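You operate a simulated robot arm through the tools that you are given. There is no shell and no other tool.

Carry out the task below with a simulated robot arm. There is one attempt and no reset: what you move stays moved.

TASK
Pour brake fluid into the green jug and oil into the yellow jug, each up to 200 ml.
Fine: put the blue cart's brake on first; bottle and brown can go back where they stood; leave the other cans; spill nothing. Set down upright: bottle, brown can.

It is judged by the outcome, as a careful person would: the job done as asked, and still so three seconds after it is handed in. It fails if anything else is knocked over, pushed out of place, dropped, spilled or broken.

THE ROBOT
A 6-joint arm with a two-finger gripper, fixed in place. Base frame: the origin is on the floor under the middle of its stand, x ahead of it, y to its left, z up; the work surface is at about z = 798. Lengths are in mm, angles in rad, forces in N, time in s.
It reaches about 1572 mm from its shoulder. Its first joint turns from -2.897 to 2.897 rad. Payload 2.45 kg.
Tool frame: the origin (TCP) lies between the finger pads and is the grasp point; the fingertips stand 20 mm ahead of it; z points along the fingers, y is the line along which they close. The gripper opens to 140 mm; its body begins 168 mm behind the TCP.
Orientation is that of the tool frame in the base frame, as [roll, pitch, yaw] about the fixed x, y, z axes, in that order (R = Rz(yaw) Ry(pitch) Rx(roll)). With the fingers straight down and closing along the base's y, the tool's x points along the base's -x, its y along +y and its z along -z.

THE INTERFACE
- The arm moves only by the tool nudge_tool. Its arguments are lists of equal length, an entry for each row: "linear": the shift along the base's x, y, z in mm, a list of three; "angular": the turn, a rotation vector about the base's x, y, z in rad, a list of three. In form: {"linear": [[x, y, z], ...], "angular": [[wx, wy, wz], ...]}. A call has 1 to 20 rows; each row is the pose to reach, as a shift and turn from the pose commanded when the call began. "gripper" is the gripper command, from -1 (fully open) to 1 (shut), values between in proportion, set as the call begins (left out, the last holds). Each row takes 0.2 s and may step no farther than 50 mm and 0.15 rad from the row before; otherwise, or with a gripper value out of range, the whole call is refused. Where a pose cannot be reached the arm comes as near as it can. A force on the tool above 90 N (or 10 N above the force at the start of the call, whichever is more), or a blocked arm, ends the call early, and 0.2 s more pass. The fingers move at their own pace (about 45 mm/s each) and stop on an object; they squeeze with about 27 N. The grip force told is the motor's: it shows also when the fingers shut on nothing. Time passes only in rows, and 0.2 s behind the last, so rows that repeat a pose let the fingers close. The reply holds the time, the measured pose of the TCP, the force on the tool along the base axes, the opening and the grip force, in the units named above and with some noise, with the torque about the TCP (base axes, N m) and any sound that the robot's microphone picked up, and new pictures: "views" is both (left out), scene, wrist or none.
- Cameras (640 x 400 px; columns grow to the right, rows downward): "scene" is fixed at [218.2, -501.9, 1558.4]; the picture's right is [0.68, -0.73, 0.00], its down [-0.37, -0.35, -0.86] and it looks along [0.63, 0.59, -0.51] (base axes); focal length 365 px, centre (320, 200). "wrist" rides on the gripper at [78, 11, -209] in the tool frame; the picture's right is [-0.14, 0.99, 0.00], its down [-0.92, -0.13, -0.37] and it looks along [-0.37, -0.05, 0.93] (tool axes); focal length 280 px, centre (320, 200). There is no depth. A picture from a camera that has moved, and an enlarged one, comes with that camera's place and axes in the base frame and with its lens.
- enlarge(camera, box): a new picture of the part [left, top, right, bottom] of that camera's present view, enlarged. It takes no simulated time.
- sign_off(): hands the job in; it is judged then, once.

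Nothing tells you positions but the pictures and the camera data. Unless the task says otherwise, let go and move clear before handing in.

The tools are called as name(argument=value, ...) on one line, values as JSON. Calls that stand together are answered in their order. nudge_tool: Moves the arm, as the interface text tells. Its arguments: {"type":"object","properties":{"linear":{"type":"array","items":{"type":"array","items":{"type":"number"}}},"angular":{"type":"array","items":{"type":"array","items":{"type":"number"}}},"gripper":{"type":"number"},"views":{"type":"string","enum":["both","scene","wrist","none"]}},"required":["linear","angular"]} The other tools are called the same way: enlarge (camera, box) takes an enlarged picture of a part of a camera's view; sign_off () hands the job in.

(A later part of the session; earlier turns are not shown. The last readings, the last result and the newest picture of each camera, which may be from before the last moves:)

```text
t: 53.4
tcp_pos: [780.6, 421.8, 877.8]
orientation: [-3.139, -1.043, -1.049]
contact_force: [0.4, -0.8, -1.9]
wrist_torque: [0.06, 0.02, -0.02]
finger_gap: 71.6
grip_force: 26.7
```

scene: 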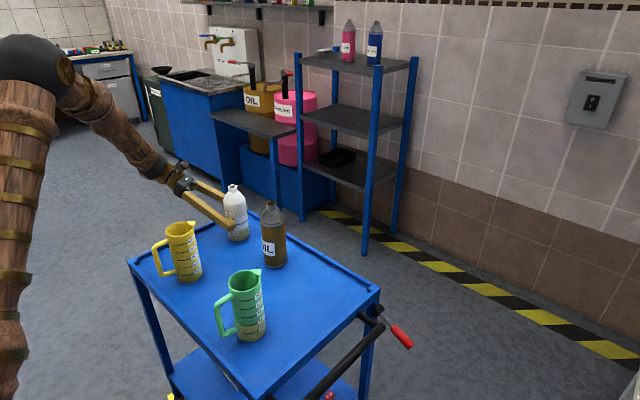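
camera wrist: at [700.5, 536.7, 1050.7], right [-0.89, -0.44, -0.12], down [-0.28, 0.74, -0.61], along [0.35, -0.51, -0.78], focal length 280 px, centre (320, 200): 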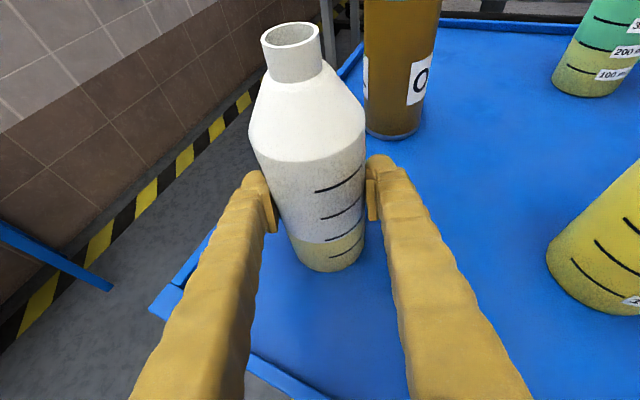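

The base is within about half a millimetre of the tray. Opening the fingers now.

nudge_tool(linear=[[0, 0, 0], [0, 0, 0], [0, 0, 0], [0, 0, 0], [0, 0, 0]], angular=[[0, 0, 0], [0, 0, 0], [0, 0, 0], [0, 0, 0], [0, 0, 0]], gripper=-1, views="both")

enlarge(camera="scene", box=[205, 175, 265, 250])

```text
t: 54.6
tcp_pos: [780.5, 420.6, 877.8]
orientation: [-3.136, -1.044, -1.047]
contact_force: [-0.6, 1.0, -0.6]
wrist_torque: [-0.02, 0.0, -0.02]
finger_gap: 139.7
grip_force: 0.0
camera wrist: at [700.5, 536.8, 1051.1], right [-0.89, -0.44, -0.12], down [-0.28, 0.74, -0.61], along [0.35, -0.51, -0.78], focal length 280 px, centre (320, 200)
```

scene: 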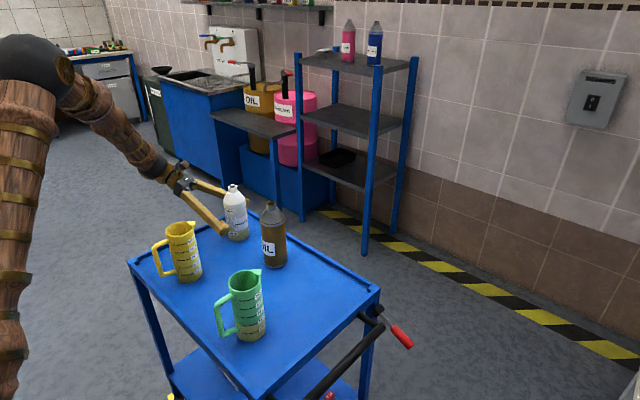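
wrist: 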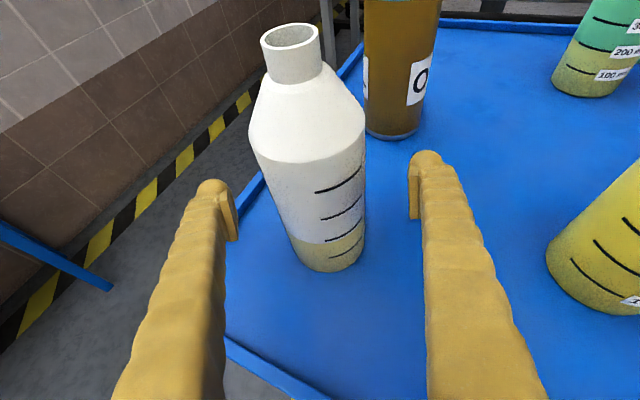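

```text
5.33 times, centred on (235, 212) of scene
camera zoom: at [218.2, -501.9, 1558.4], right [0.68, -0.73, 0.0], down [-0.37, -0.35, -0.86], along [0.63, 0.59, -0.51], focal length 1946 px, centre (773, 133)
```

zoom: 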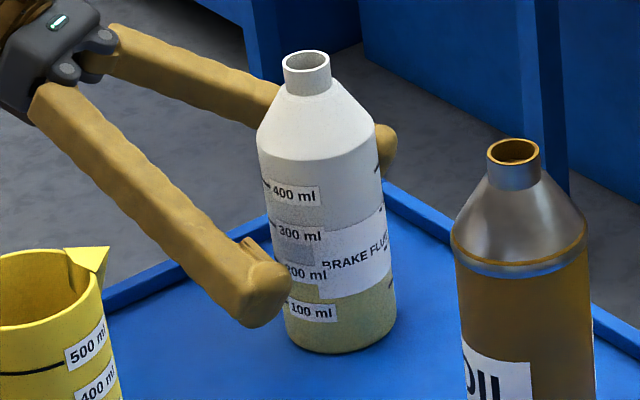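

The bottle stands upright within a few mm of its original spot. I'll back out along the tool axis and then rise clear.

nudge_tool(linear=[[-10, 17.3, 11.5], [-28, 48.5, 32.3], [-46, 79.7, 53], [-62, 107.5, 72], [-62, 107.5, 115], [-62, 107.5, 160], [-62, 107.5, 205], [-62, 107.5, 250], [-62, 107.5, 290]], angular=[[0, 0, 0], [0, 0, 0], [0, 0, 0], [0, 0, 0], [0, 0, 0], [0, 0, 0], [0, 0, 0], [0, 0, 0], [0, 0, 0]], gripper=-1)

enlarge(camera="scene", box=[205, 175, 265, 250])

```text
t: 56.6
tcp_pos: [719.6, 529.9, 1166.4]
orientation: [-3.141, -1.041, -1.047]
contact_force: [0.0, -1.1, 0.2]
wrist_torque: [-0.06, -0.04, 0.01]
finger_gap: 140.0
grip_force: 0.0
camera wrist: at [638.5, 645.4, 1338.6], right [-0.89, -0.44, -0.12], down [-0.28, 0.74, -0.61], along [0.35, -0.51, -0.78], focal length 280 px, centre (320, 200)
```

scene: 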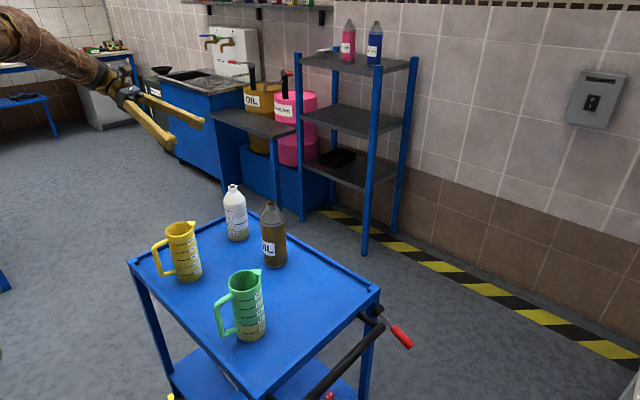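
wrist: 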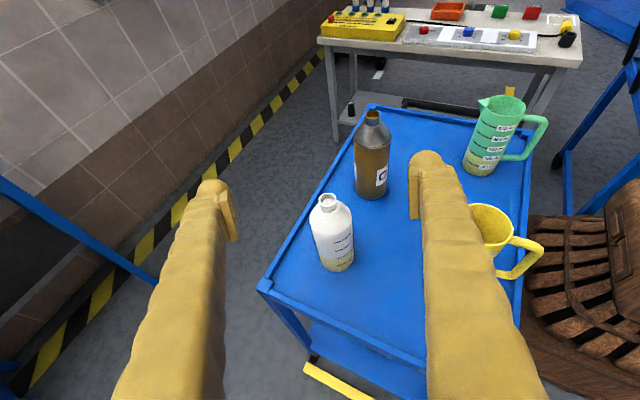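

```text
5.33 times, centred on (235, 212) of scene
camera zoom: at [218.2, -501.9, 1558.4], right [0.68, -0.73, 0.0], down [-0.37, -0.35, -0.86], along [0.63, 0.59, -0.51], focal length 1946 px, centre (773, 133)
```

zoom: 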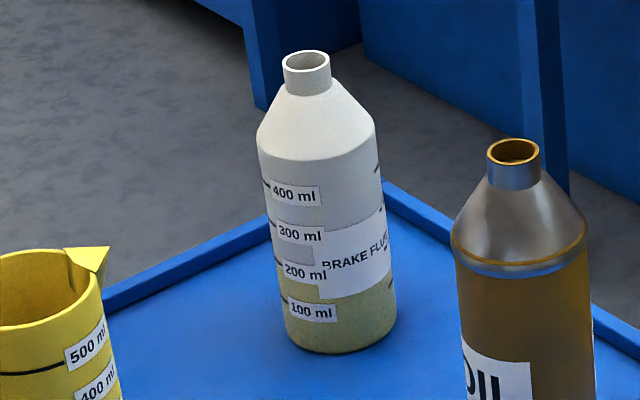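

The bottle is fine. Next is the brown can at about (779, 213). I'll turn the tool to point along +x so it can come in between the two jugs, staying high while I test that pose.

nudge_tool(linear=[[-8.8, -35, 3], [-17.6, -70, 6], [-26.3, -105, 9], [-35.1, -140, 12], [-43.9, -175, 15], [-52.7, -210, 18], [-61.4, -245, 20], [-70.2, -280, 20], [-79, -315, 20]], angular=[[0, 0, 0.1164], [0, 0, 0.2327], [0, 0, 0.3491], [0, 0, 0.4654], [0, 0, 0.5818], [0, 0, 0.6981], [0, 0, 0.8145], [0, 0, 0.9308], [0, 0, 1.0472]], gripper=-1)

```text
t: 58.6
tcp_pos: [637.3, 213.7, 1189.2]
orientation: [-3.14, -1.044, -0.001]
contact_force: [-0.9, 1.5, 0.1]
wrist_torque: [-0.05, -0.01, -0.02]
finger_gap: 140.2
grip_force: 0.0
camera wrist: at [496.8, 201.7, 1362.5], right [-0.07, -0.99, -0.12], down [-0.78, 0.13, -0.61], along [0.62, 0.05, -0.78], focal length 280 px, centre (320, 200)
```

scene: 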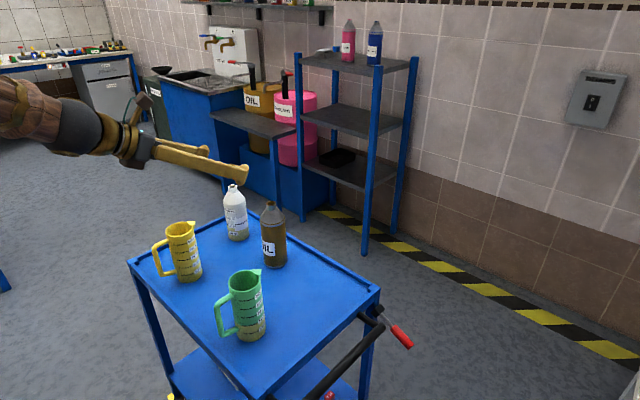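
wrist: 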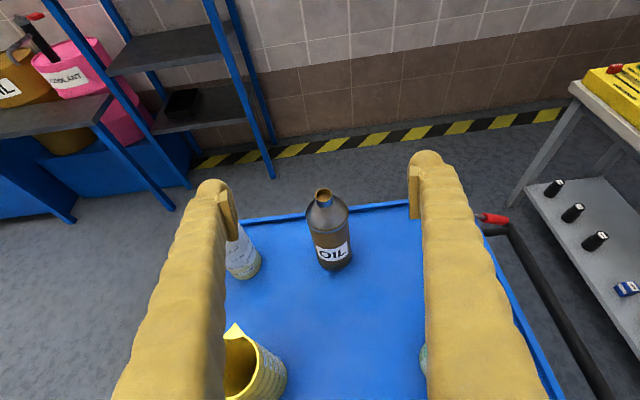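

Pointing along +x works. Before grasping, I'll test empty-handed, high above the yellow jug's left side, whether the full pouring roll is reachable there.

nudge_tool(linear=[[1, 43, 0], [2, 86, 0], [3, 129, 0], [4, 172, 0], [5, 215, 0], [5, 257, 0], [5, 257, 0], [5, 257, 0], [5, 257, 0], [5, 257, 0], [5, 257, 0], [5, 257, 0], [5, 257, 0]], angular=[[0.1264, 0, -0.0735], [0.2528, 0, -0.147], [0.3792, 0, -0.2205], [0.5056, 0, -0.294], [0.632, 0, -0.3675], [0.7584, 0, -0.441], [0.8848, 0, -0.5145], [1.0112, 0, -0.588], [1.1376, 0, -0.6615], [1.264, 0, -0.735], [1.3904, 0, -0.8085], [1.5168, 0, -0.882], [1.6432, 0, -0.9555]], gripper=-1)

```text
t: 61.4
tcp_pos: [644.9, 471.0, 1188.4]
orientation: [-2.118, 0.288, -1.74]
contact_force: [0.3, 0.3, 0.3]
wrist_torque: [0.01, -0.01, -0.03]
finger_gap: 139.7
grip_force: 0.1
camera wrist: at [446.0, 399.8, 1262.0], right [-0.45, 0.45, -0.77], down [-0.11, 0.83, 0.55], along [0.89, 0.33, -0.32], focal length 280 px, centre (320, 200)
```

scene: 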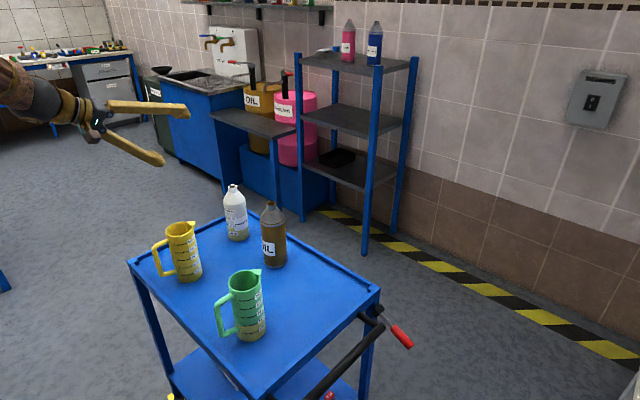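
wrist: 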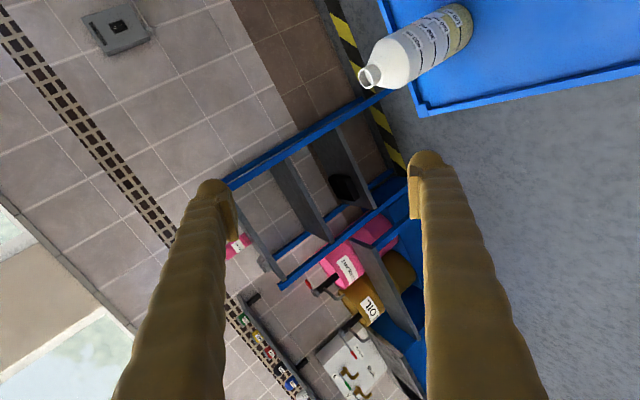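

The full roll is reachable there. I'll check the actual pour height as well, since nothing is near that spot.

nudge_tool(linear=[[0, 0, -45], [0, 0, -90], [0, 0, -135], [0, 0, -160]], angular=[[0, 0, 0], [0, 0, 0], [0, 0, 0], [0, 0, 0]], gripper=-1)

```text
t: 62.4
tcp_pos: [645.9, 470.7, 1027.0]
orientation: [-2.12, 0.284, -1.741]
contact_force: [-0.2, -0.2, 0.1]
wrist_torque: [0.02, 0.02, 0.01]
finger_gap: 139.9
grip_force: 0.0
camera wrist: at [446.6, 399.6, 1100.3], right [-0.45, 0.45, -0.77], down [-0.11, 0.83, 0.55], along [0.89, 0.33, -0.32], focal length 280 px, centre (320, 200)
```

scene: 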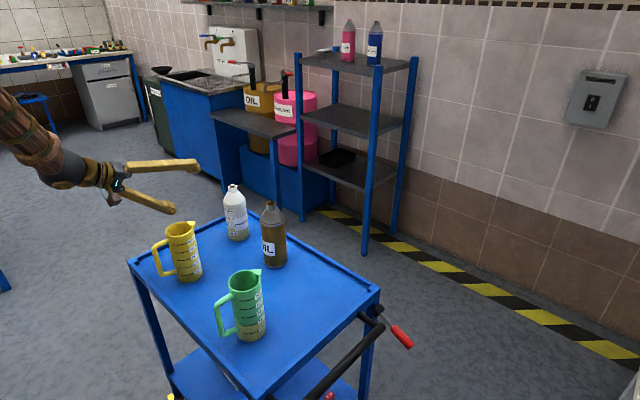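
wrist: 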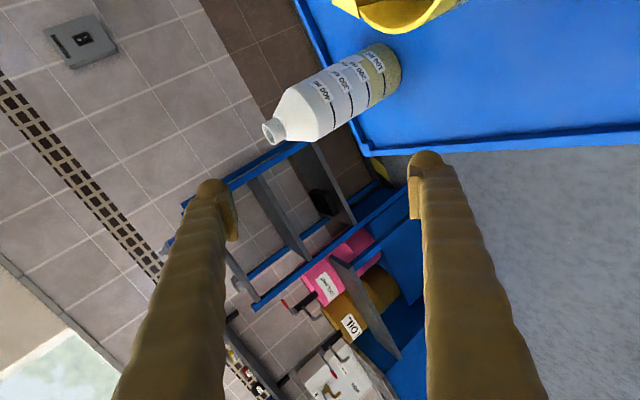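

The pour pose is reachable at working height. I'll go back up, unroll, and return to the point above the gap between the jugs, with the fingers opened to about 112 mm for more lateral clearance.

nudge_tool(linear=[[0, 0, 40], [0, 0, 80], [0, 0, 120], [0, 0, 160], [0, 0, 160], [0, 0, 160], [0, 0, 160], [-1, -43, 160], [-2, -86, 160], [-3, -129, 160], [-4, -172, 160], [-5, -215, 160], [-5, -257, 160]], angular=[[-0.1264, 0, 0.0735], [-0.2528, 0, 0.147], [-0.3792, 0, 0.2205], [-0.5056, 0, 0.294], [-0.632, 0, 0.3675], [-0.7584, 0, 0.441], [-0.8848, 0, 0.5145], [-1.0112, 0, 0.588], [-1.1376, 0, 0.6615], [-1.264, 0, 0.735], [-1.3904, 0, 0.8085], [-1.5168, 0, 0.882], [-1.6432, 0, 0.9555]], gripper=-0.6, views="wrist")

enlarge(camera="wrist", box=[260, 170, 400, 290])

```text
t: 65.2
tcp_pos: [639.8, 211.5, 1187.4]
orientation: [3.139, -1.041, 0.004]
contact_force: [-1.4, -0.9, -0.2]
wrist_torque: [0.0, -0.01, -0.03]
finger_gap: 112.1
grip_force: 0.0
camera wrist: at [499.5, 200.6, 1360.3], right [-0.07, -0.99, -0.12], down [-0.78, 0.13, -0.61], along [0.62, 0.05, -0.78], focal length 280 px, centre (320, 200)
```

wrist: 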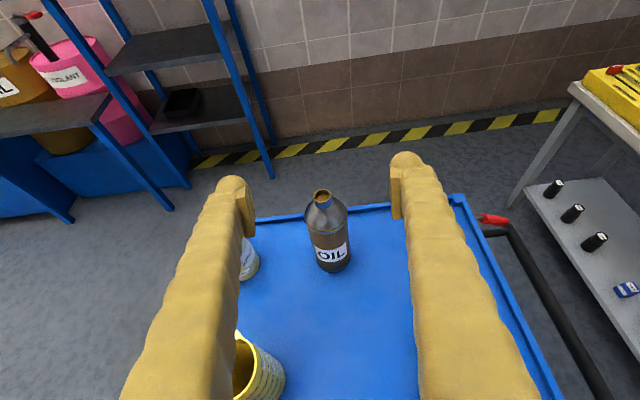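

```text
3.33 times, centred on (330, 230) of wrist
camera zoom: at [499.5, 200.6, 1360.3], right [-0.07, -0.99, -0.12], down [-0.78, 0.13, -0.61], along [0.62, 0.05, -0.78], focal length 935 px, centre (287, 100)
```

zoom: 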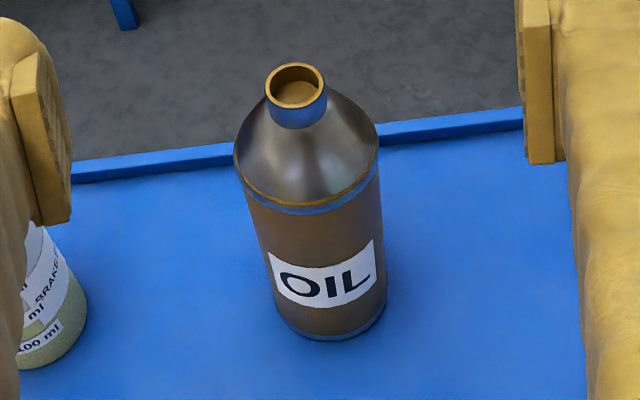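

The can's axis is at about (777, 218). I'll descend to the pre-grasp pose in line with it, between the jugs.

nudge_tool(linear=[[4, 5.5, -40], [8, 5.5, -80], [12, 5.5, -120], [16, 5.5, -160], [20, 5.5, -198], [24, 5.5, -230]], angular=[[0, 0, 0], [0, 0, 0], [0, 0, 0], [0, 0, 0], [0, 0, 0], [0, 0, 0]], gripper=-0.6)

enlarge(camera="wrist", box=[220, 50, 420, 270])

```text
t: 66.6
tcp_pos: [669.4, 219.8, 961.4]
orientation: [-3.14, -1.041, -0.001]
contact_force: [-0.5, 0.5, 0.3]
wrist_torque: [0.0, -0.03, 0.0]
finger_gap: 112.1
grip_force: 0.1
out of reach, approached as far as the arm can: row 6
camera wrist: at [529.0, 209.3, 1134.5], right [-0.07, -0.99, -0.12], down [-0.78, 0.13, -0.61], along [0.62, 0.05, -0.79], focal length 280 px, centre (320, 200)
```

scene: 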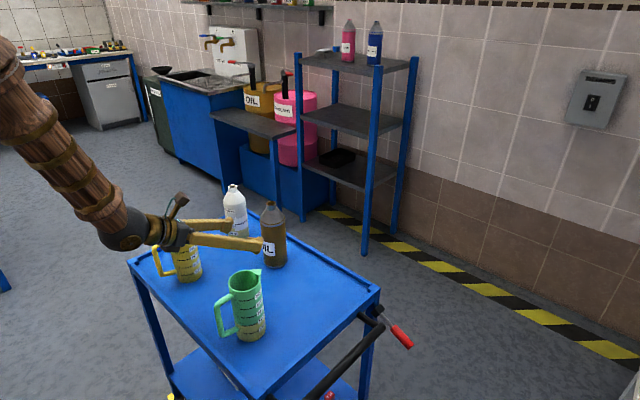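
wrist: 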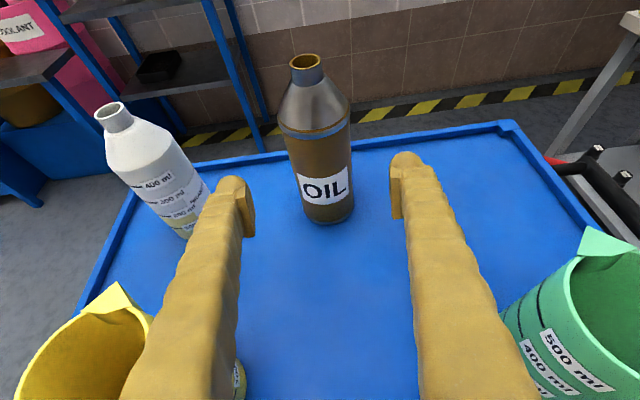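

```text
1.82 times, centred on (320, 160) of wrist
camera zoom: at [529.0, 209.3, 1134.5], right [-0.07, -0.99, -0.12], down [-0.78, 0.13, -0.61], along [0.62, 0.05, -0.79], focal length 510 px, centre (320, 273)
```

zoom: 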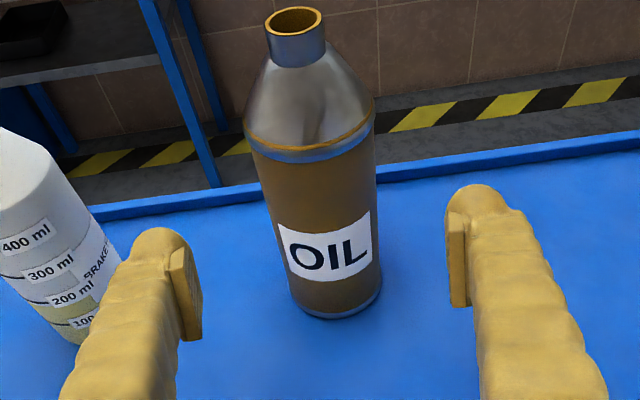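

The last row was just out of reach because it was too close to the base at that height, but the grasp point is farther out. In this view the can is centred between the fingers. I'll move forward along the line in small steps.

nudge_tool(linear=[[12, -0.5, -4], [25, -1, -10], [38, -1, -18], [50, -1, -26]], angular=[[0, 0, 0], [0, 0, 0], [0, 0, 0], [0, 0, 0]], gripper=-0.6, views="wrist")

```text
t: 67.6
tcp_pos: [719.6, 220.8, 935.1]
orientation: [-3.138, -1.041, -0.001]
contact_force: [-0.3, 0.1, 0.1]
wrist_torque: [-0.03, -0.01, 0.0]
finger_gap: 112.2
grip_force: 0.0
camera wrist: at [579.5, 209.0, 1108.2], right [-0.07, -0.99, -0.12], down [-0.78, 0.13, -0.61], along [0.62, 0.05, -0.78], focal length 280 px, centre (320, 200)
```

wrist: 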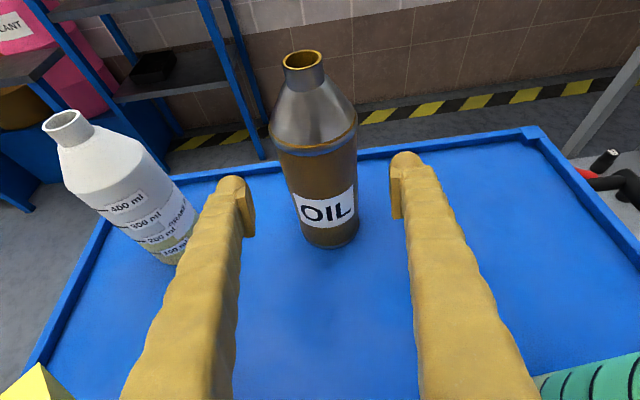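

The line is reachable. I'll continue to the grasp point at about (777, 217.5, 893).

nudge_tool(linear=[[14, -0.7, -10.5], [28, -1.4, -21], [42, -2, -31.5], [57, -2.3, -42]], angular=[[0, 0, 0], [0, 0, 0], [0, 0, 0], [0, 0, 0]], gripper=-0.6)

enlarge(camera="scene", box=[120, 170, 320, 295])

```text
t: 68.6
tcp_pos: [777.6, 217.2, 892.4]
orientation: [-3.138, -1.042, -0.001]
contact_force: [-0.7, 0.6, -0.6]
wrist_torque: [0.0, 0.0, 0.0]
finger_gap: 111.8
grip_force: 0.0
camera wrist: at [636.4, 206.5, 1066.1], right [-0.07, -0.99, -0.12], down [-0.78, 0.13, -0.61], along [0.62, 0.05, -0.78], focal length 280 px, centre (320, 200)
```

scene: 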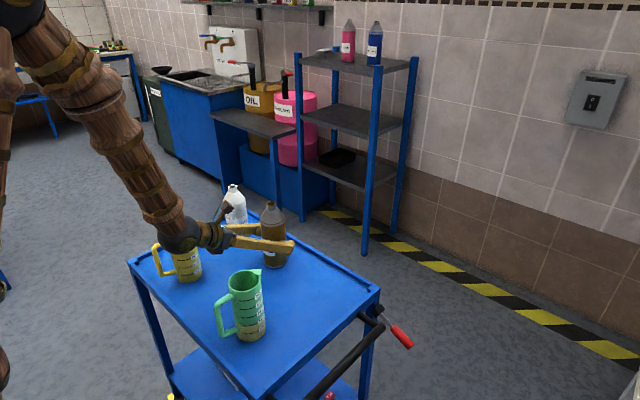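
wrist: 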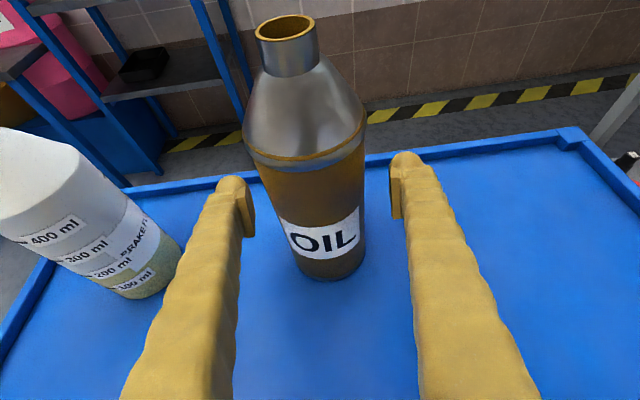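

```text
3.20 times, centred on (220, 232) of scene
camera zoom: at [218.2, -501.9, 1558.4], right [0.68, -0.73, 0.0], down [-0.37, -0.35, -0.86], along [0.63, 0.59, -0.51], focal length 1168 px, centre (640, 96)
```

zoom: 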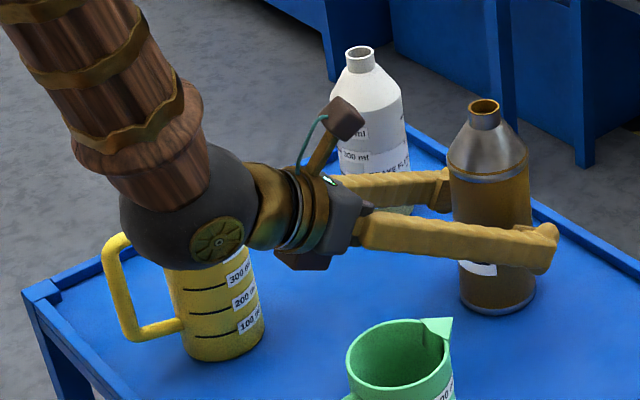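

The can's mouth and base project where they should for an axis at (777, 217.5), and the arm is clear of the yellow jug. Closing the gripper.

nudge_tool(linear=[[0, 0, 0], [0, 0, 0], [0, 0, 0], [0, 0, 0], [0, 0, 0], [0, 0, 0]], angular=[[0, 0, 0], [0, 0, 0], [0, 0, 0], [0, 0, 0], [0, 0, 0], [0, 0, 0]], gripper=1)

enlarge(camera="scene", box=[240, 190, 300, 280])

```text
t: 70.0
tcp_pos: [777.3, 217.9, 893.6]
orientation: [-3.138, -1.043, -0.001]
contact_force: [-0.5, 4.0, 3.7]
wrist_torque: [-0.04, -0.09, 0.05]
finger_gap: 74.2
grip_force: 26.8
camera wrist: at [636.4, 206.5, 1066.1], right [-0.07, -0.99, -0.12], down [-0.78, 0.13, -0.61], along [0.62, 0.05, -0.78], focal length 280 px, centre (320, 200)
```

scene: 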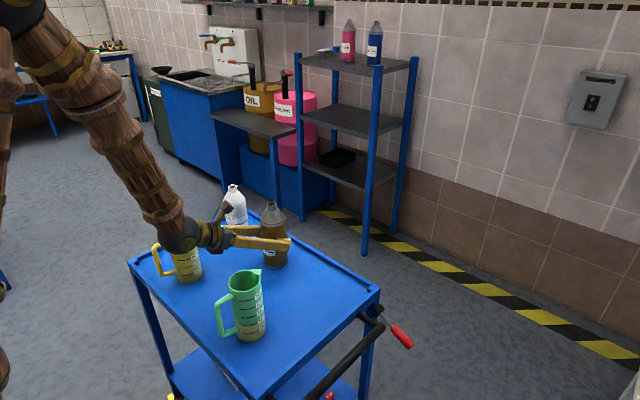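
wrist: 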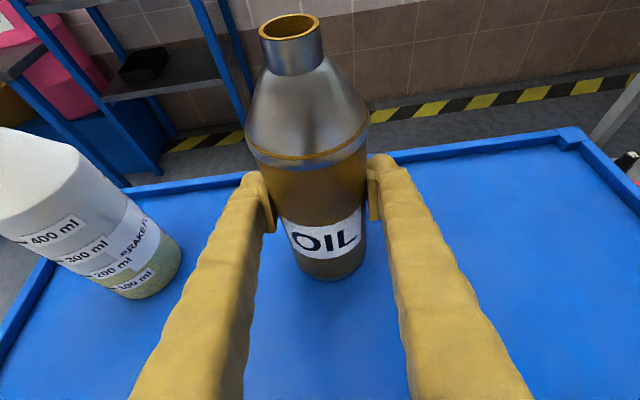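

```text
4.44 times, centred on (270, 235) of scene
camera zoom: at [218.2, -501.9, 1558.4], right [0.68, -0.73, 0.0], down [-0.37, -0.35, -0.86], along [0.63, 0.59, -0.51], focal length 1622 px, centre (542, 44)
```

zoom: 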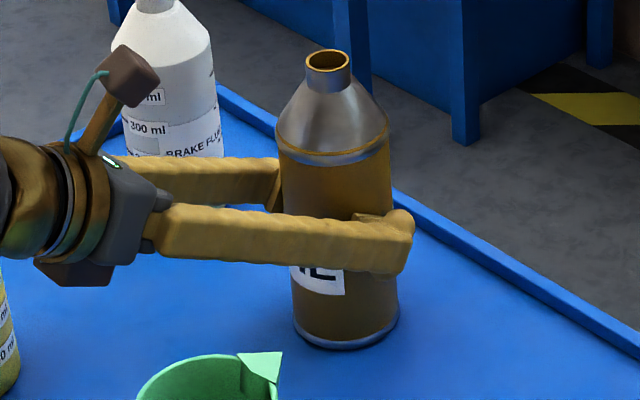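

The can is gripped with a gap of 74.2 mm. I'll lift straight up slowly, watching the weight.

nudge_tool(linear=[[0, 0, 4], [0, 0, 12], [0, 0, 30], [0, 0, 60], [0, 0, 95], [0, 0, 135], [0, 0, 175], [0, 0, 215], [0, 0, 250], [0, 0, 260], [0, 0, 260]], angular=[[0, 0, 0], [0, 0, 0], [0, 0, 0], [0, 0, 0], [0, 0, 0], [0, 0, 0], [0, 0, 0], [0, 0, 0], [0, 0, 0], [0, 0, 0], [0, 0, 0]], gripper=1)

enlarge(camera="wrist", box=[220, 0, 420, 300])

```text
t: 72.4
tcp_pos: [776.9, 219.4, 1151.9]
orientation: [-3.137, -1.041, -0.004]
contact_force: [0.3, -0.4, -5.4]
wrist_torque: [-0.02, 0.01, 0.01]
finger_gap: 73.9
grip_force: 27.0
camera wrist: at [635.9, 208.1, 1325.7], right [-0.07, -0.99, -0.12], down [-0.78, 0.13, -0.61], along [0.62, 0.05, -0.78], focal length 280 px, centre (320, 200)
```

scene: 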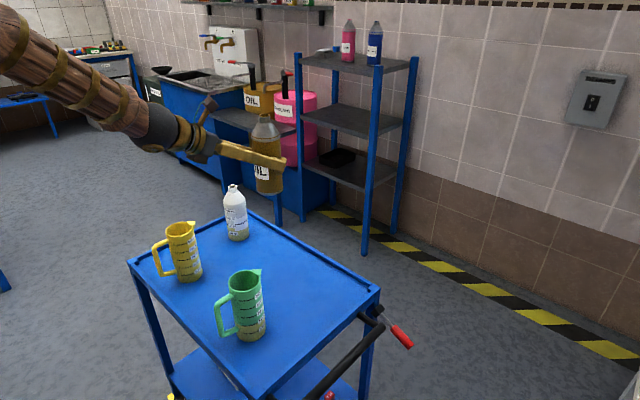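
wrist: 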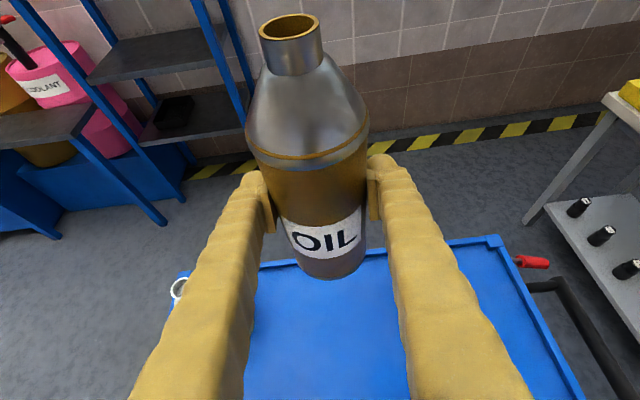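

```text
1.33 times, centred on (320, 150) of wrist
camera zoom: at [635.9, 208.1, 1325.7], right [-0.07, -0.99, -0.12], down [-0.78, 0.13, -0.61], along [0.62, 0.05, -0.78], focal length 374 px, centre (320, 267)
```

zoom: 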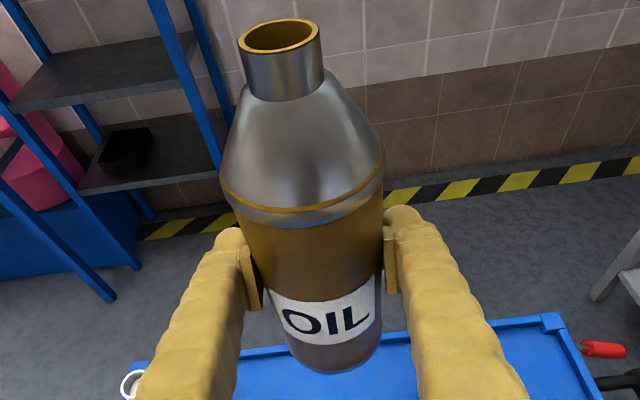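

The can is held steadily at about 5.4 N. I'll carry it level to the far-left side of the yellow jug, staying high.

nudge_tool(linear=[[-7, 14, 0], [-21, 40, 0], [-36, 69, 0], [-51, 98, 0], [-66, 127, 0], [-81, 156, 0], [-97, 186, 0], [-112, 215, 0], [-126, 242, 0], [-134, 256, 0], [-137, 262, 0]], angular=[[0, 0, 0], [0, 0, 0], [0, 0, 0], [0, 0, 0], [0, 0, 0], [0, 0, 0], [0, 0, 0], [0, 0, 0], [0, 0, 0], [0, 0, 0], [0, 0, 0]], gripper=1)

```text
t: 74.8
tcp_pos: [639.5, 477.9, 1153.9]
orientation: [-3.139, -1.043, -0.007]
contact_force: [0.1, 0.2, -4.9]
wrist_torque: [-0.01, 0.02, 0.02]
finger_gap: 73.9
grip_force: 26.8
camera wrist: at [499.2, 467.1, 1326.9], right [-0.07, -0.99, -0.12], down [-0.78, 0.13, -0.61], along [0.62, 0.05, -0.78], focal length 280 px, centre (320, 200)
```

scene: 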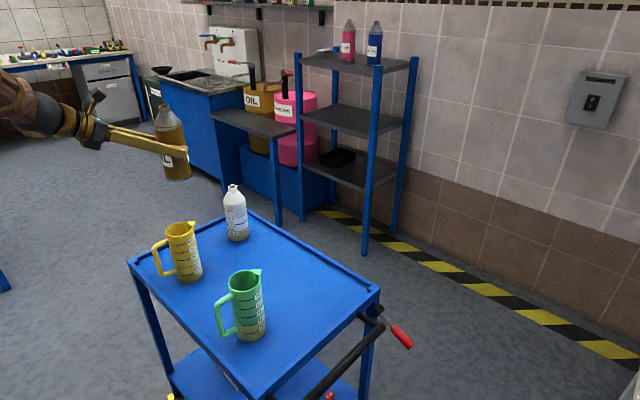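
wrist: 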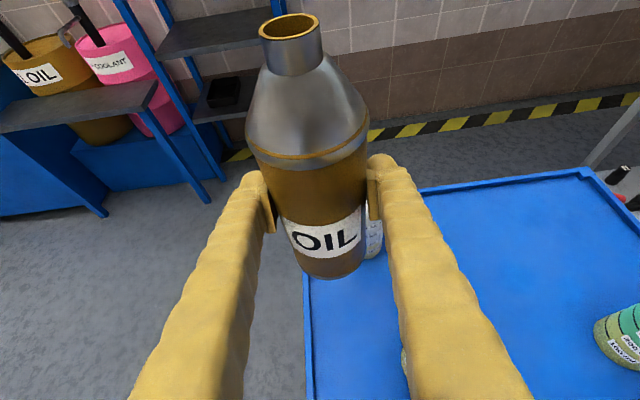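

Everything is steady. I'll roll the can to about a 52° tilt with the mouth swinging toward the yellow jug, still far from the flow angle, and use the view to locate the jug.

nudge_tool(linear=[[-4, -1.4, -4], [-8, -2.8, -8], [-12, -4.2, -12], [-16, -5.6, -16], [-20, -7, -20], [-24, -8.4, -24], [-28, -9.8, -28], [-32, -11.2, -32], [-36, -12.6, -36], [-40, -14, -40]], angular=[[0.0889, 0, -0.052], [0.1778, 0, -0.104], [0.2667, 0, -0.156], [0.3556, 0, -0.208], [0.4446, 0, -0.26], [0.5335, 0, -0.312], [0.6224, 0, -0.364], [0.7113, 0, -0.416], [0.8002, 0, -0.468], [0.8891, 0, -0.52]], gripper=1)

enlarge(camera="scene", box=[100, 100, 260, 300])

```text
t: 77.0
tcp_pos: [601.2, 463.3, 1112.0]
orientation: [-2.167, -0.459, -1.283]
contact_force: [0.5, 0.6, -5.2]
wrist_torque: [0.03, 0.0, 0.02]
finger_gap: 73.8
grip_force: 27.2
camera wrist: at [436.2, 392.1, 1244.6], right [-0.47, -0.39, -0.8], down [-0.5, 0.86, -0.13], along [0.73, 0.34, -0.59], focal length 280 px, centre (320, 200)
```

scene: 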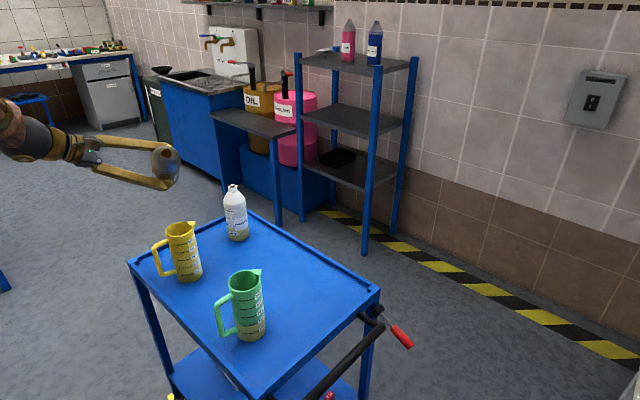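
wrist: 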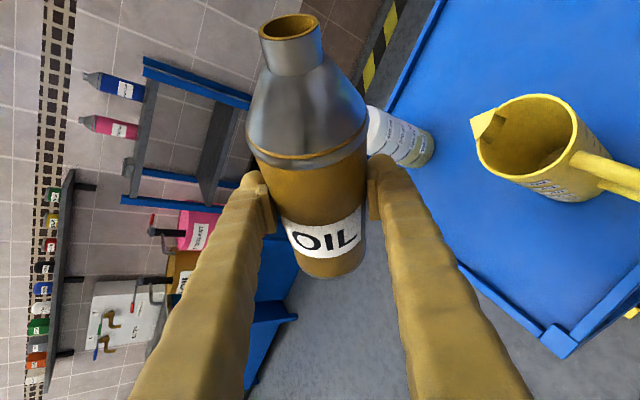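

```text
2.00 times, centred on (180, 200) of scene
camera zoom: at [218.2, -501.9, 1558.4], right [0.68, -0.73, 0.0], down [-0.37, -0.35, -0.86], along [0.63, 0.59, -0.51], focal length 730 px, centre (600, 200)
```

zoom: 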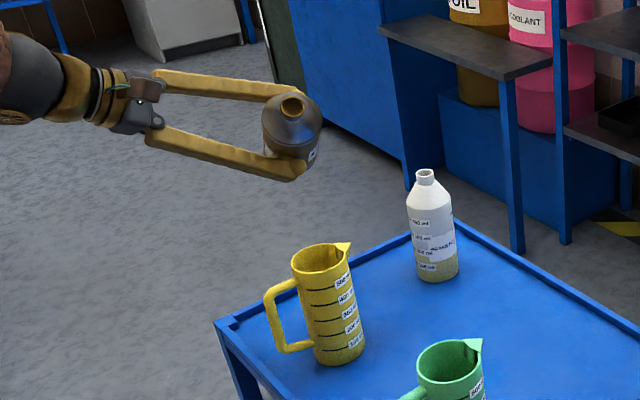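

I can see the yellow jug in the wrist view. I'm enlarging to fit its rim accurately before positioning the mouth.

enlarge(camera="wrist", box=[460, 80, 620, 210])

```text
3.08 times, centred on (540, 145) of wrist
camera zoom: at [436.2, 392.1, 1244.6], right [-0.47, -0.39, -0.8], down [-0.5, 0.86, -0.13], along [0.73, 0.34, -0.59], focal length 863 px, centre (-357, 369)
```

zoom: 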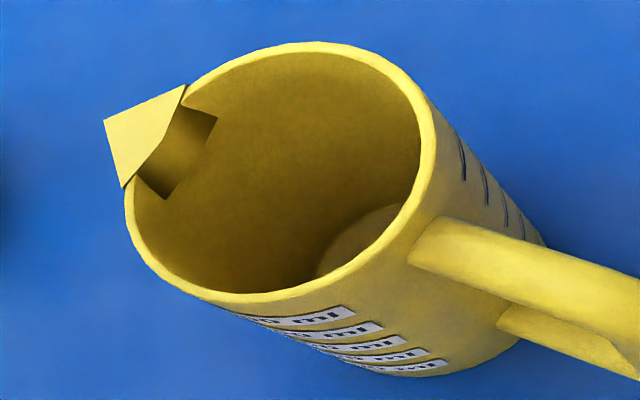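

The yellow jug's centre is at about (559, 359.5). I'll bring the can's mouth over it at about 74° tilt, still below the expected flow angle.

nudge_tool(linear=[[2.7, 1.2, -12], [5.5, 2.4, -24], [8.2, 3.7, -36], [10.9, 4.9, -48], [13.7, 6.1, -60], [16.4, 7.3, -72], [16.4, 7.3, -72]], angular=[[0.0738, 0, -0.0432], [0.1476, 0, -0.0863], [0.2214, 0, -0.1295], [0.2952, 0, -0.1727], [0.369, 0, -0.2158], [0.4428, 0, -0.259], [0.4428, 0, -0.259]], gripper=1)

enlarge(camera="scene", box=[120, 140, 260, 300])

```text
t: 78.6
tcp_pos: [617.2, 474.9, 1040.8]
orientation: [-2.098, -0.024, -1.558]
contact_force: [0.3, 0.1, -5.0]
wrist_torque: [0.03, 0.02, -0.01]
finger_gap: 73.8
grip_force: 26.9
camera wrist: at [431.8, 395.4, 1139.1], right [-0.5, 0.11, -0.86], down [-0.27, 0.92, 0.27], along [0.82, 0.37, -0.43], focal length 280 px, centre (320, 200)
```

scene: 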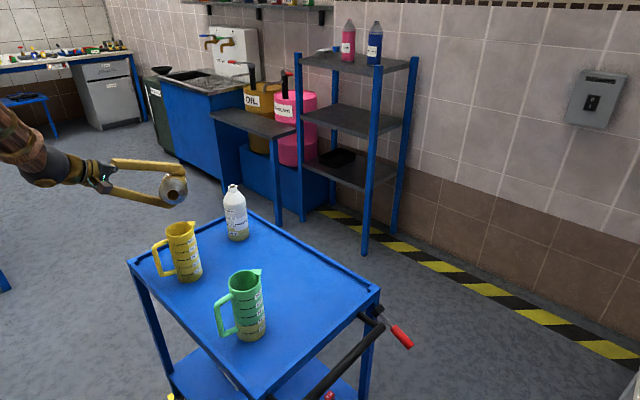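
wrist: 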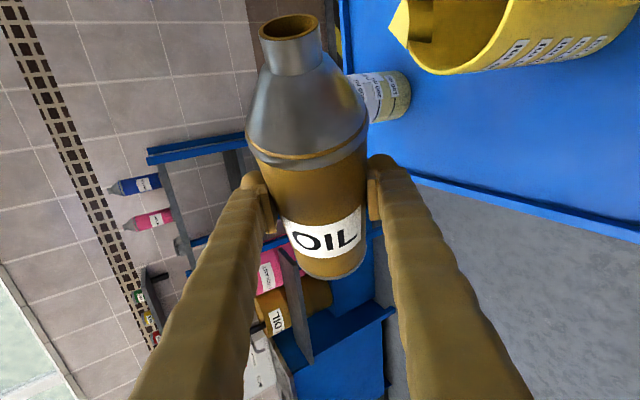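

```text
2.50 times, centred on (190, 220) of scene
camera zoom: at [218.2, -501.9, 1558.4], right [0.68, -0.73, 0.0], down [-0.37, -0.35, -0.86], along [0.63, 0.59, -0.51], focal length 912 px, centre (645, 150)
```

zoom: 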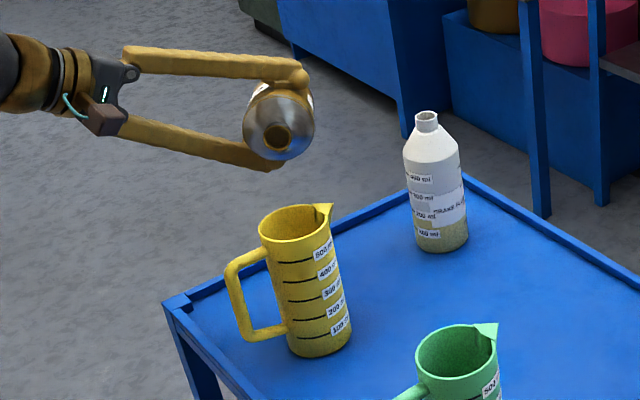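

The mouth is aligned within a few mm. I'll lower it to about 70 mm above the rim and tilt to about 79°.

nudge_tool(linear=[[2, -0.3, -8.2], [4, -0.5, -16.5], [6.1, -0.8, -24.7], [6.1, -0.8, -24.7]], angular=[[0.0328, 0, -0.0192], [0.0656, 0, -0.0383], [0.0984, 0, -0.0575], [0.0984, 0, -0.0575]], gripper=1)

enlarge(camera="scene", box=[140, 170, 220, 290])

```text
t: 79.6
tcp_pos: [623.1, 472.1, 1017.0]
orientation: [-2.098, 0.074, -1.616]
contact_force: [0.8, 0.1, -5.2]
wrist_torque: [0.04, 0.03, 0.0]
finger_gap: 73.8
grip_force: 27.1
camera wrist: at [433.4, 395.2, 1106.2], right [-0.49, 0.22, -0.84], down [-0.21, 0.91, 0.36], along [0.84, 0.36, -0.4], focal length 280 px, centre (320, 200)
```

scene: 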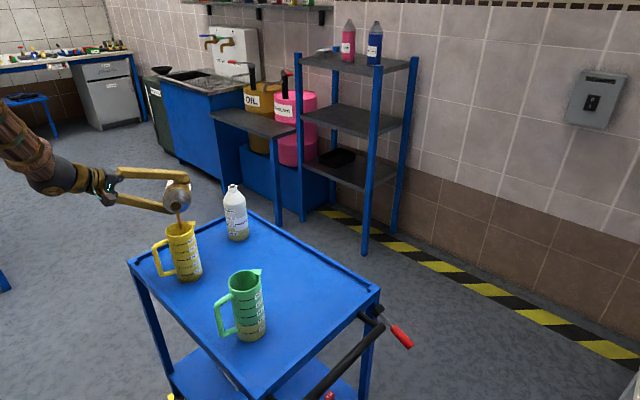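
wrist: 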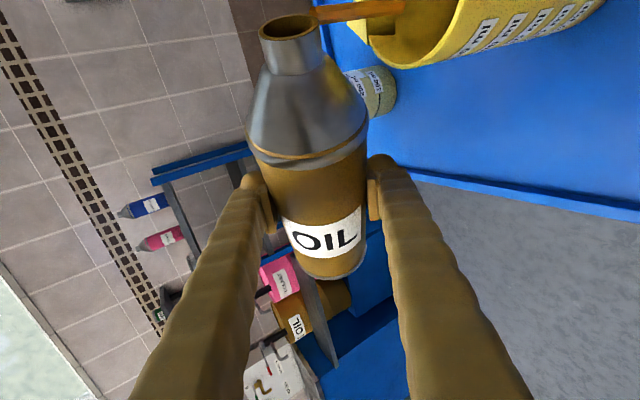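

```text
3.33 times, centred on (180, 230) of scene
camera zoom: at [218.2, -501.9, 1558.4], right [0.68, -0.73, 0.0], down [-0.37, -0.35, -0.86], along [0.63, 0.59, -0.51], focal length 1216 px, centre (787, 100)
```

zoom: 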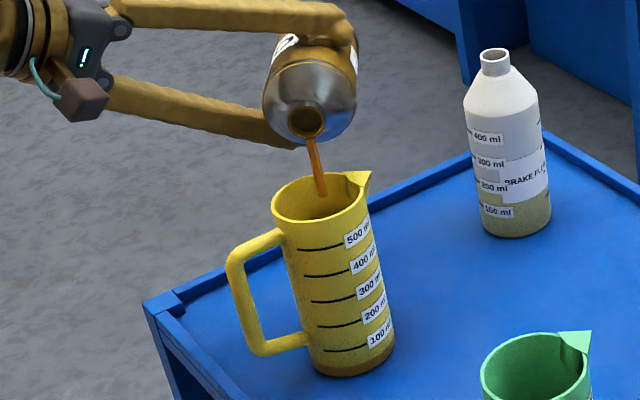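

Oil is flowing cleanly into the yellow jug. I'll hold the tilt and read the level.

nudge_tool(linear=[[0, 0, 0]], angular=[[0, 0, 0]], gripper=1, views="none")

enlarge(camera="scene", box=[160, 215, 215, 290])

enlarge(camera="scene", box=[180, 245, 206, 286])

```text
t: 80.0
tcp_pos: [621.9, 472.3, 1016.4]
orientation: [-2.1, 0.076, -1.615]
contact_force: [-0.2, -0.2, -3.9]
wrist_torque: [0.01, 0.01, 0.01]
finger_gap: 73.7
grip_force: 26.7
```

```text
5.33 times, centred on (188, 252) of scene
camera zoom: at [218.2, -501.9, 1558.4], right [0.68, -0.73, 0.0], down [-0.37, -0.35, -0.86], along [0.63, 0.59, -0.51], focal length 1946 px, centre (1027, -80)
```

zoom: 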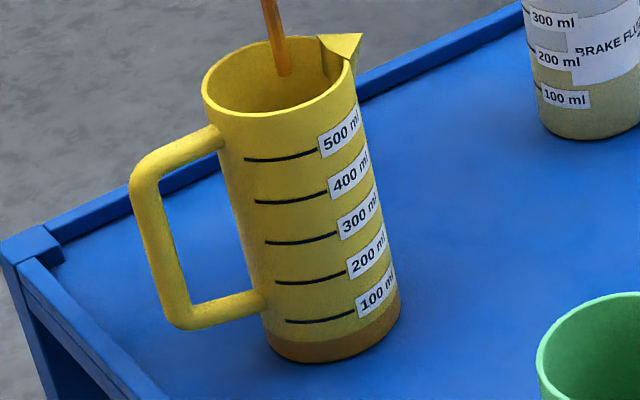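

```text
9.76 times, centred on (193, 266) of scene
camera zoom: at [218.2, -501.9, 1558.4], right [0.68, -0.73, 0.0], down [-0.37, -0.35, -0.86], along [0.63, 0.59, -0.51], focal length 3560 px, centre (1559, -439)
```

zoom: 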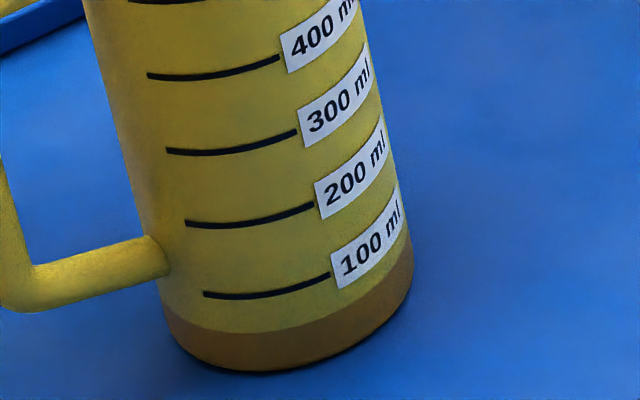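

It's at about 50 ml and flowing. I'll keep holding in short steps.

nudge_tool(linear=[[0, 0, 0], [0, 0, 0]], angular=[[0, 0, 0], [0, 0, 0]], gripper=1, views="none")

enlarge(camera="scene", box=[180, 245, 206, 286])

enlarge(camera="scene", box=[140, 160, 220, 250])

```text
t: 80.6
tcp_pos: [623.0, 471.7, 1016.2]
orientation: [-2.101, 0.075, -1.616]
contact_force: [-0.1, 0.2, -4.7]
wrist_torque: [-0.02, 0.01, 0.0]
finger_gap: 73.7
grip_force: 27.3
```

```text
9.76 times, centred on (193, 266) of scene
camera zoom: at [218.2, -501.9, 1558.4], right [0.68, -0.73, 0.0], down [-0.37, -0.35, -0.86], along [0.63, 0.59, -0.51], focal length 3560 px, centre (1559, -439)
```

zoom: 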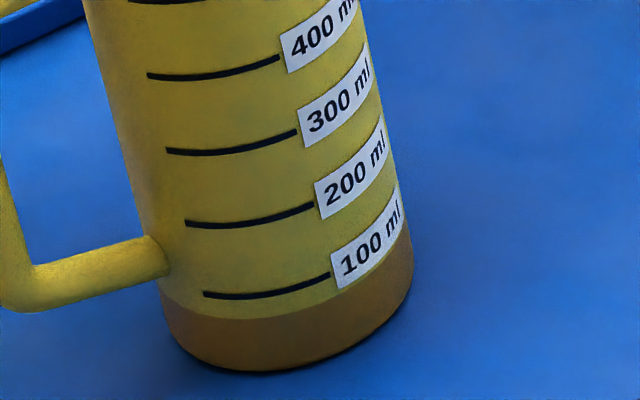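

```text
4.44 times, centred on (180, 205) of scene
camera zoom: at [218.2, -501.9, 1558.4], right [0.68, -0.73, 0.0], down [-0.37, -0.35, -0.86], along [0.63, 0.59, -0.51], focal length 1622 px, centre (942, 178)
```

zoom: 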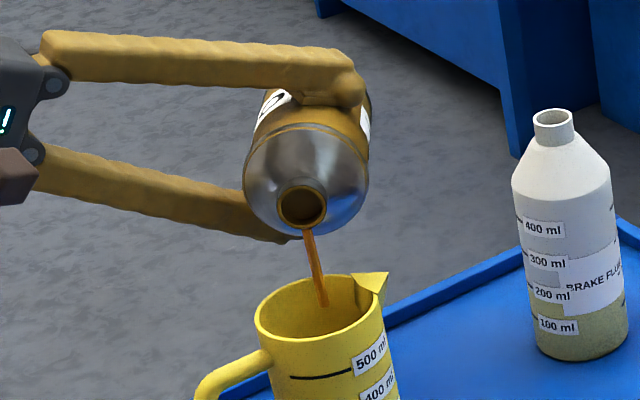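

It's at about 67 ml with the flow thinning. I'll wait for it to settle.

nudge_tool(linear=[[0, 0, 0], [0, 0, 0], [0, 0, 0], [0, 0, 0], [0, 0, 0], [0, 0, 0]], angular=[[0, 0, 0], [0, 0, 0], [0, 0, 0], [0, 0, 0], [0, 0, 0], [0, 0, 0]], gripper=1, views="none")

enlarge(camera="scene", box=[180, 245, 206, 286])

enlarge(camera="scene", box=[140, 160, 220, 250])

```text
t: 82.0
tcp_pos: [621.4, 472.0, 1016.2]
orientation: [-2.1, 0.076, -1.616]
contact_force: [-0.4, -0.4, -4.4]
wrist_torque: [0.0, -0.01, 0.0]
finger_gap: 73.8
grip_force: 26.8
```

```text
9.76 times, centred on (193, 266) of scene
camera zoom: at [218.2, -501.9, 1558.4], right [0.68, -0.73, 0.0], down [-0.37, -0.35, -0.86], along [0.63, 0.59, -0.51], focal length 3560 px, centre (1559, -439)
```

zoom: 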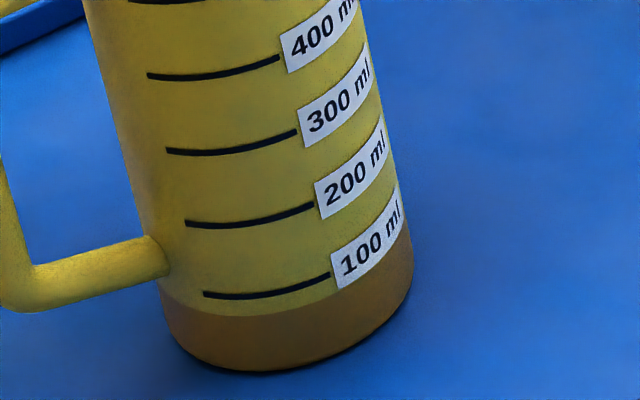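

```text
4.44 times, centred on (180, 205) of scene
camera zoom: at [218.2, -501.9, 1558.4], right [0.68, -0.73, 0.0], down [-0.37, -0.35, -0.86], along [0.63, 0.59, -0.51], focal length 1622 px, centre (942, 178)
```

zoom: 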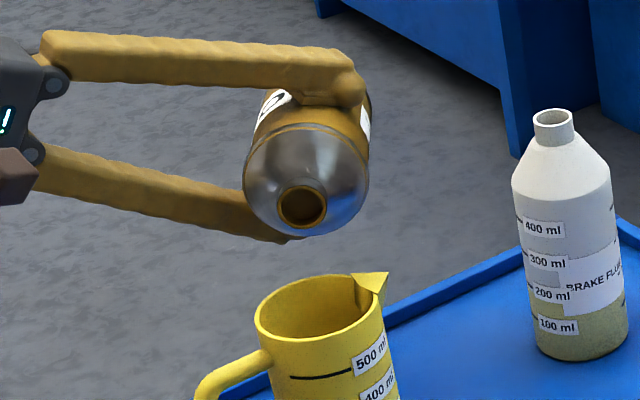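

It settled at about 73 ml. I'll go to about 82° and let it settle.

nudge_tool(linear=[[1.8, -0.4, 2.2], [3.7, -0.9, 4.4], [3.7, -0.9, 4.4], [3.7, -0.9, 4.4], [3.7, -0.9, 4.4]], angular=[[0.03, 0, -0.0176], [0.0601, 0, -0.0351], [0.0601, 0, -0.0351], [0.0601, 0, -0.0351], [0.0601, 0, -0.0351]], gripper=1, views="none")

enlarge(camera="scene", box=[180, 245, 206, 286])

enlarge(camera="scene", box=[140, 160, 220, 250])

```text
t: 83.2
tcp_pos: [625.4, 470.4, 1019.7]
orientation: [-2.103, 0.132, -1.652]
contact_force: [0.1, -0.1, -4.8]
wrist_torque: [-0.01, 0.04, 0.02]
finger_gap: 73.7
grip_force: 27.2
```

```text
9.76 times, centred on (193, 266) of scene
camera zoom: at [218.2, -501.9, 1558.4], right [0.68, -0.73, 0.0], down [-0.37, -0.35, -0.86], along [0.63, 0.59, -0.51], focal length 3560 px, centre (1559, -439)
```

zoom: 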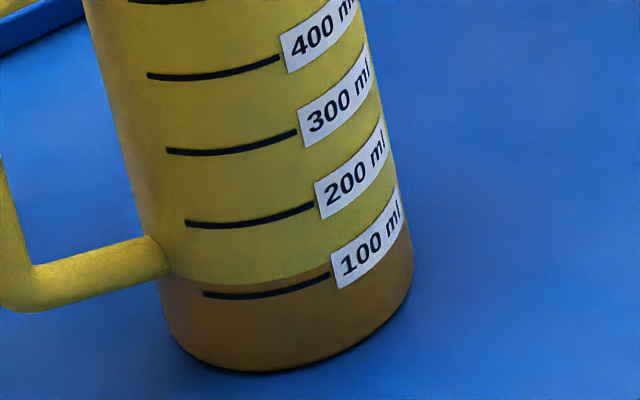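

```text
4.44 times, centred on (180, 205) of scene
camera zoom: at [218.2, -501.9, 1558.4], right [0.68, -0.73, 0.0], down [-0.37, -0.35, -0.86], along [0.63, 0.59, -0.51], focal length 1622 px, centre (942, 178)
```

zoom: 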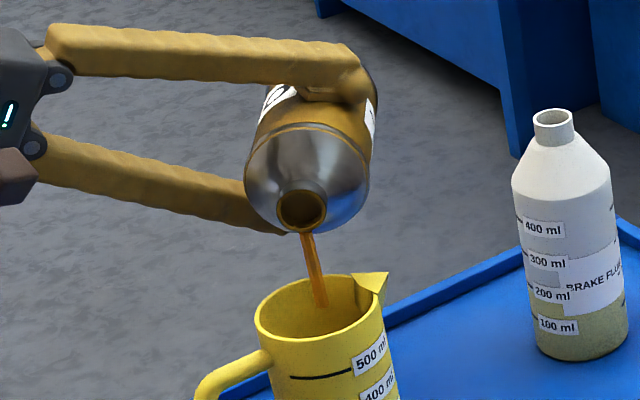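

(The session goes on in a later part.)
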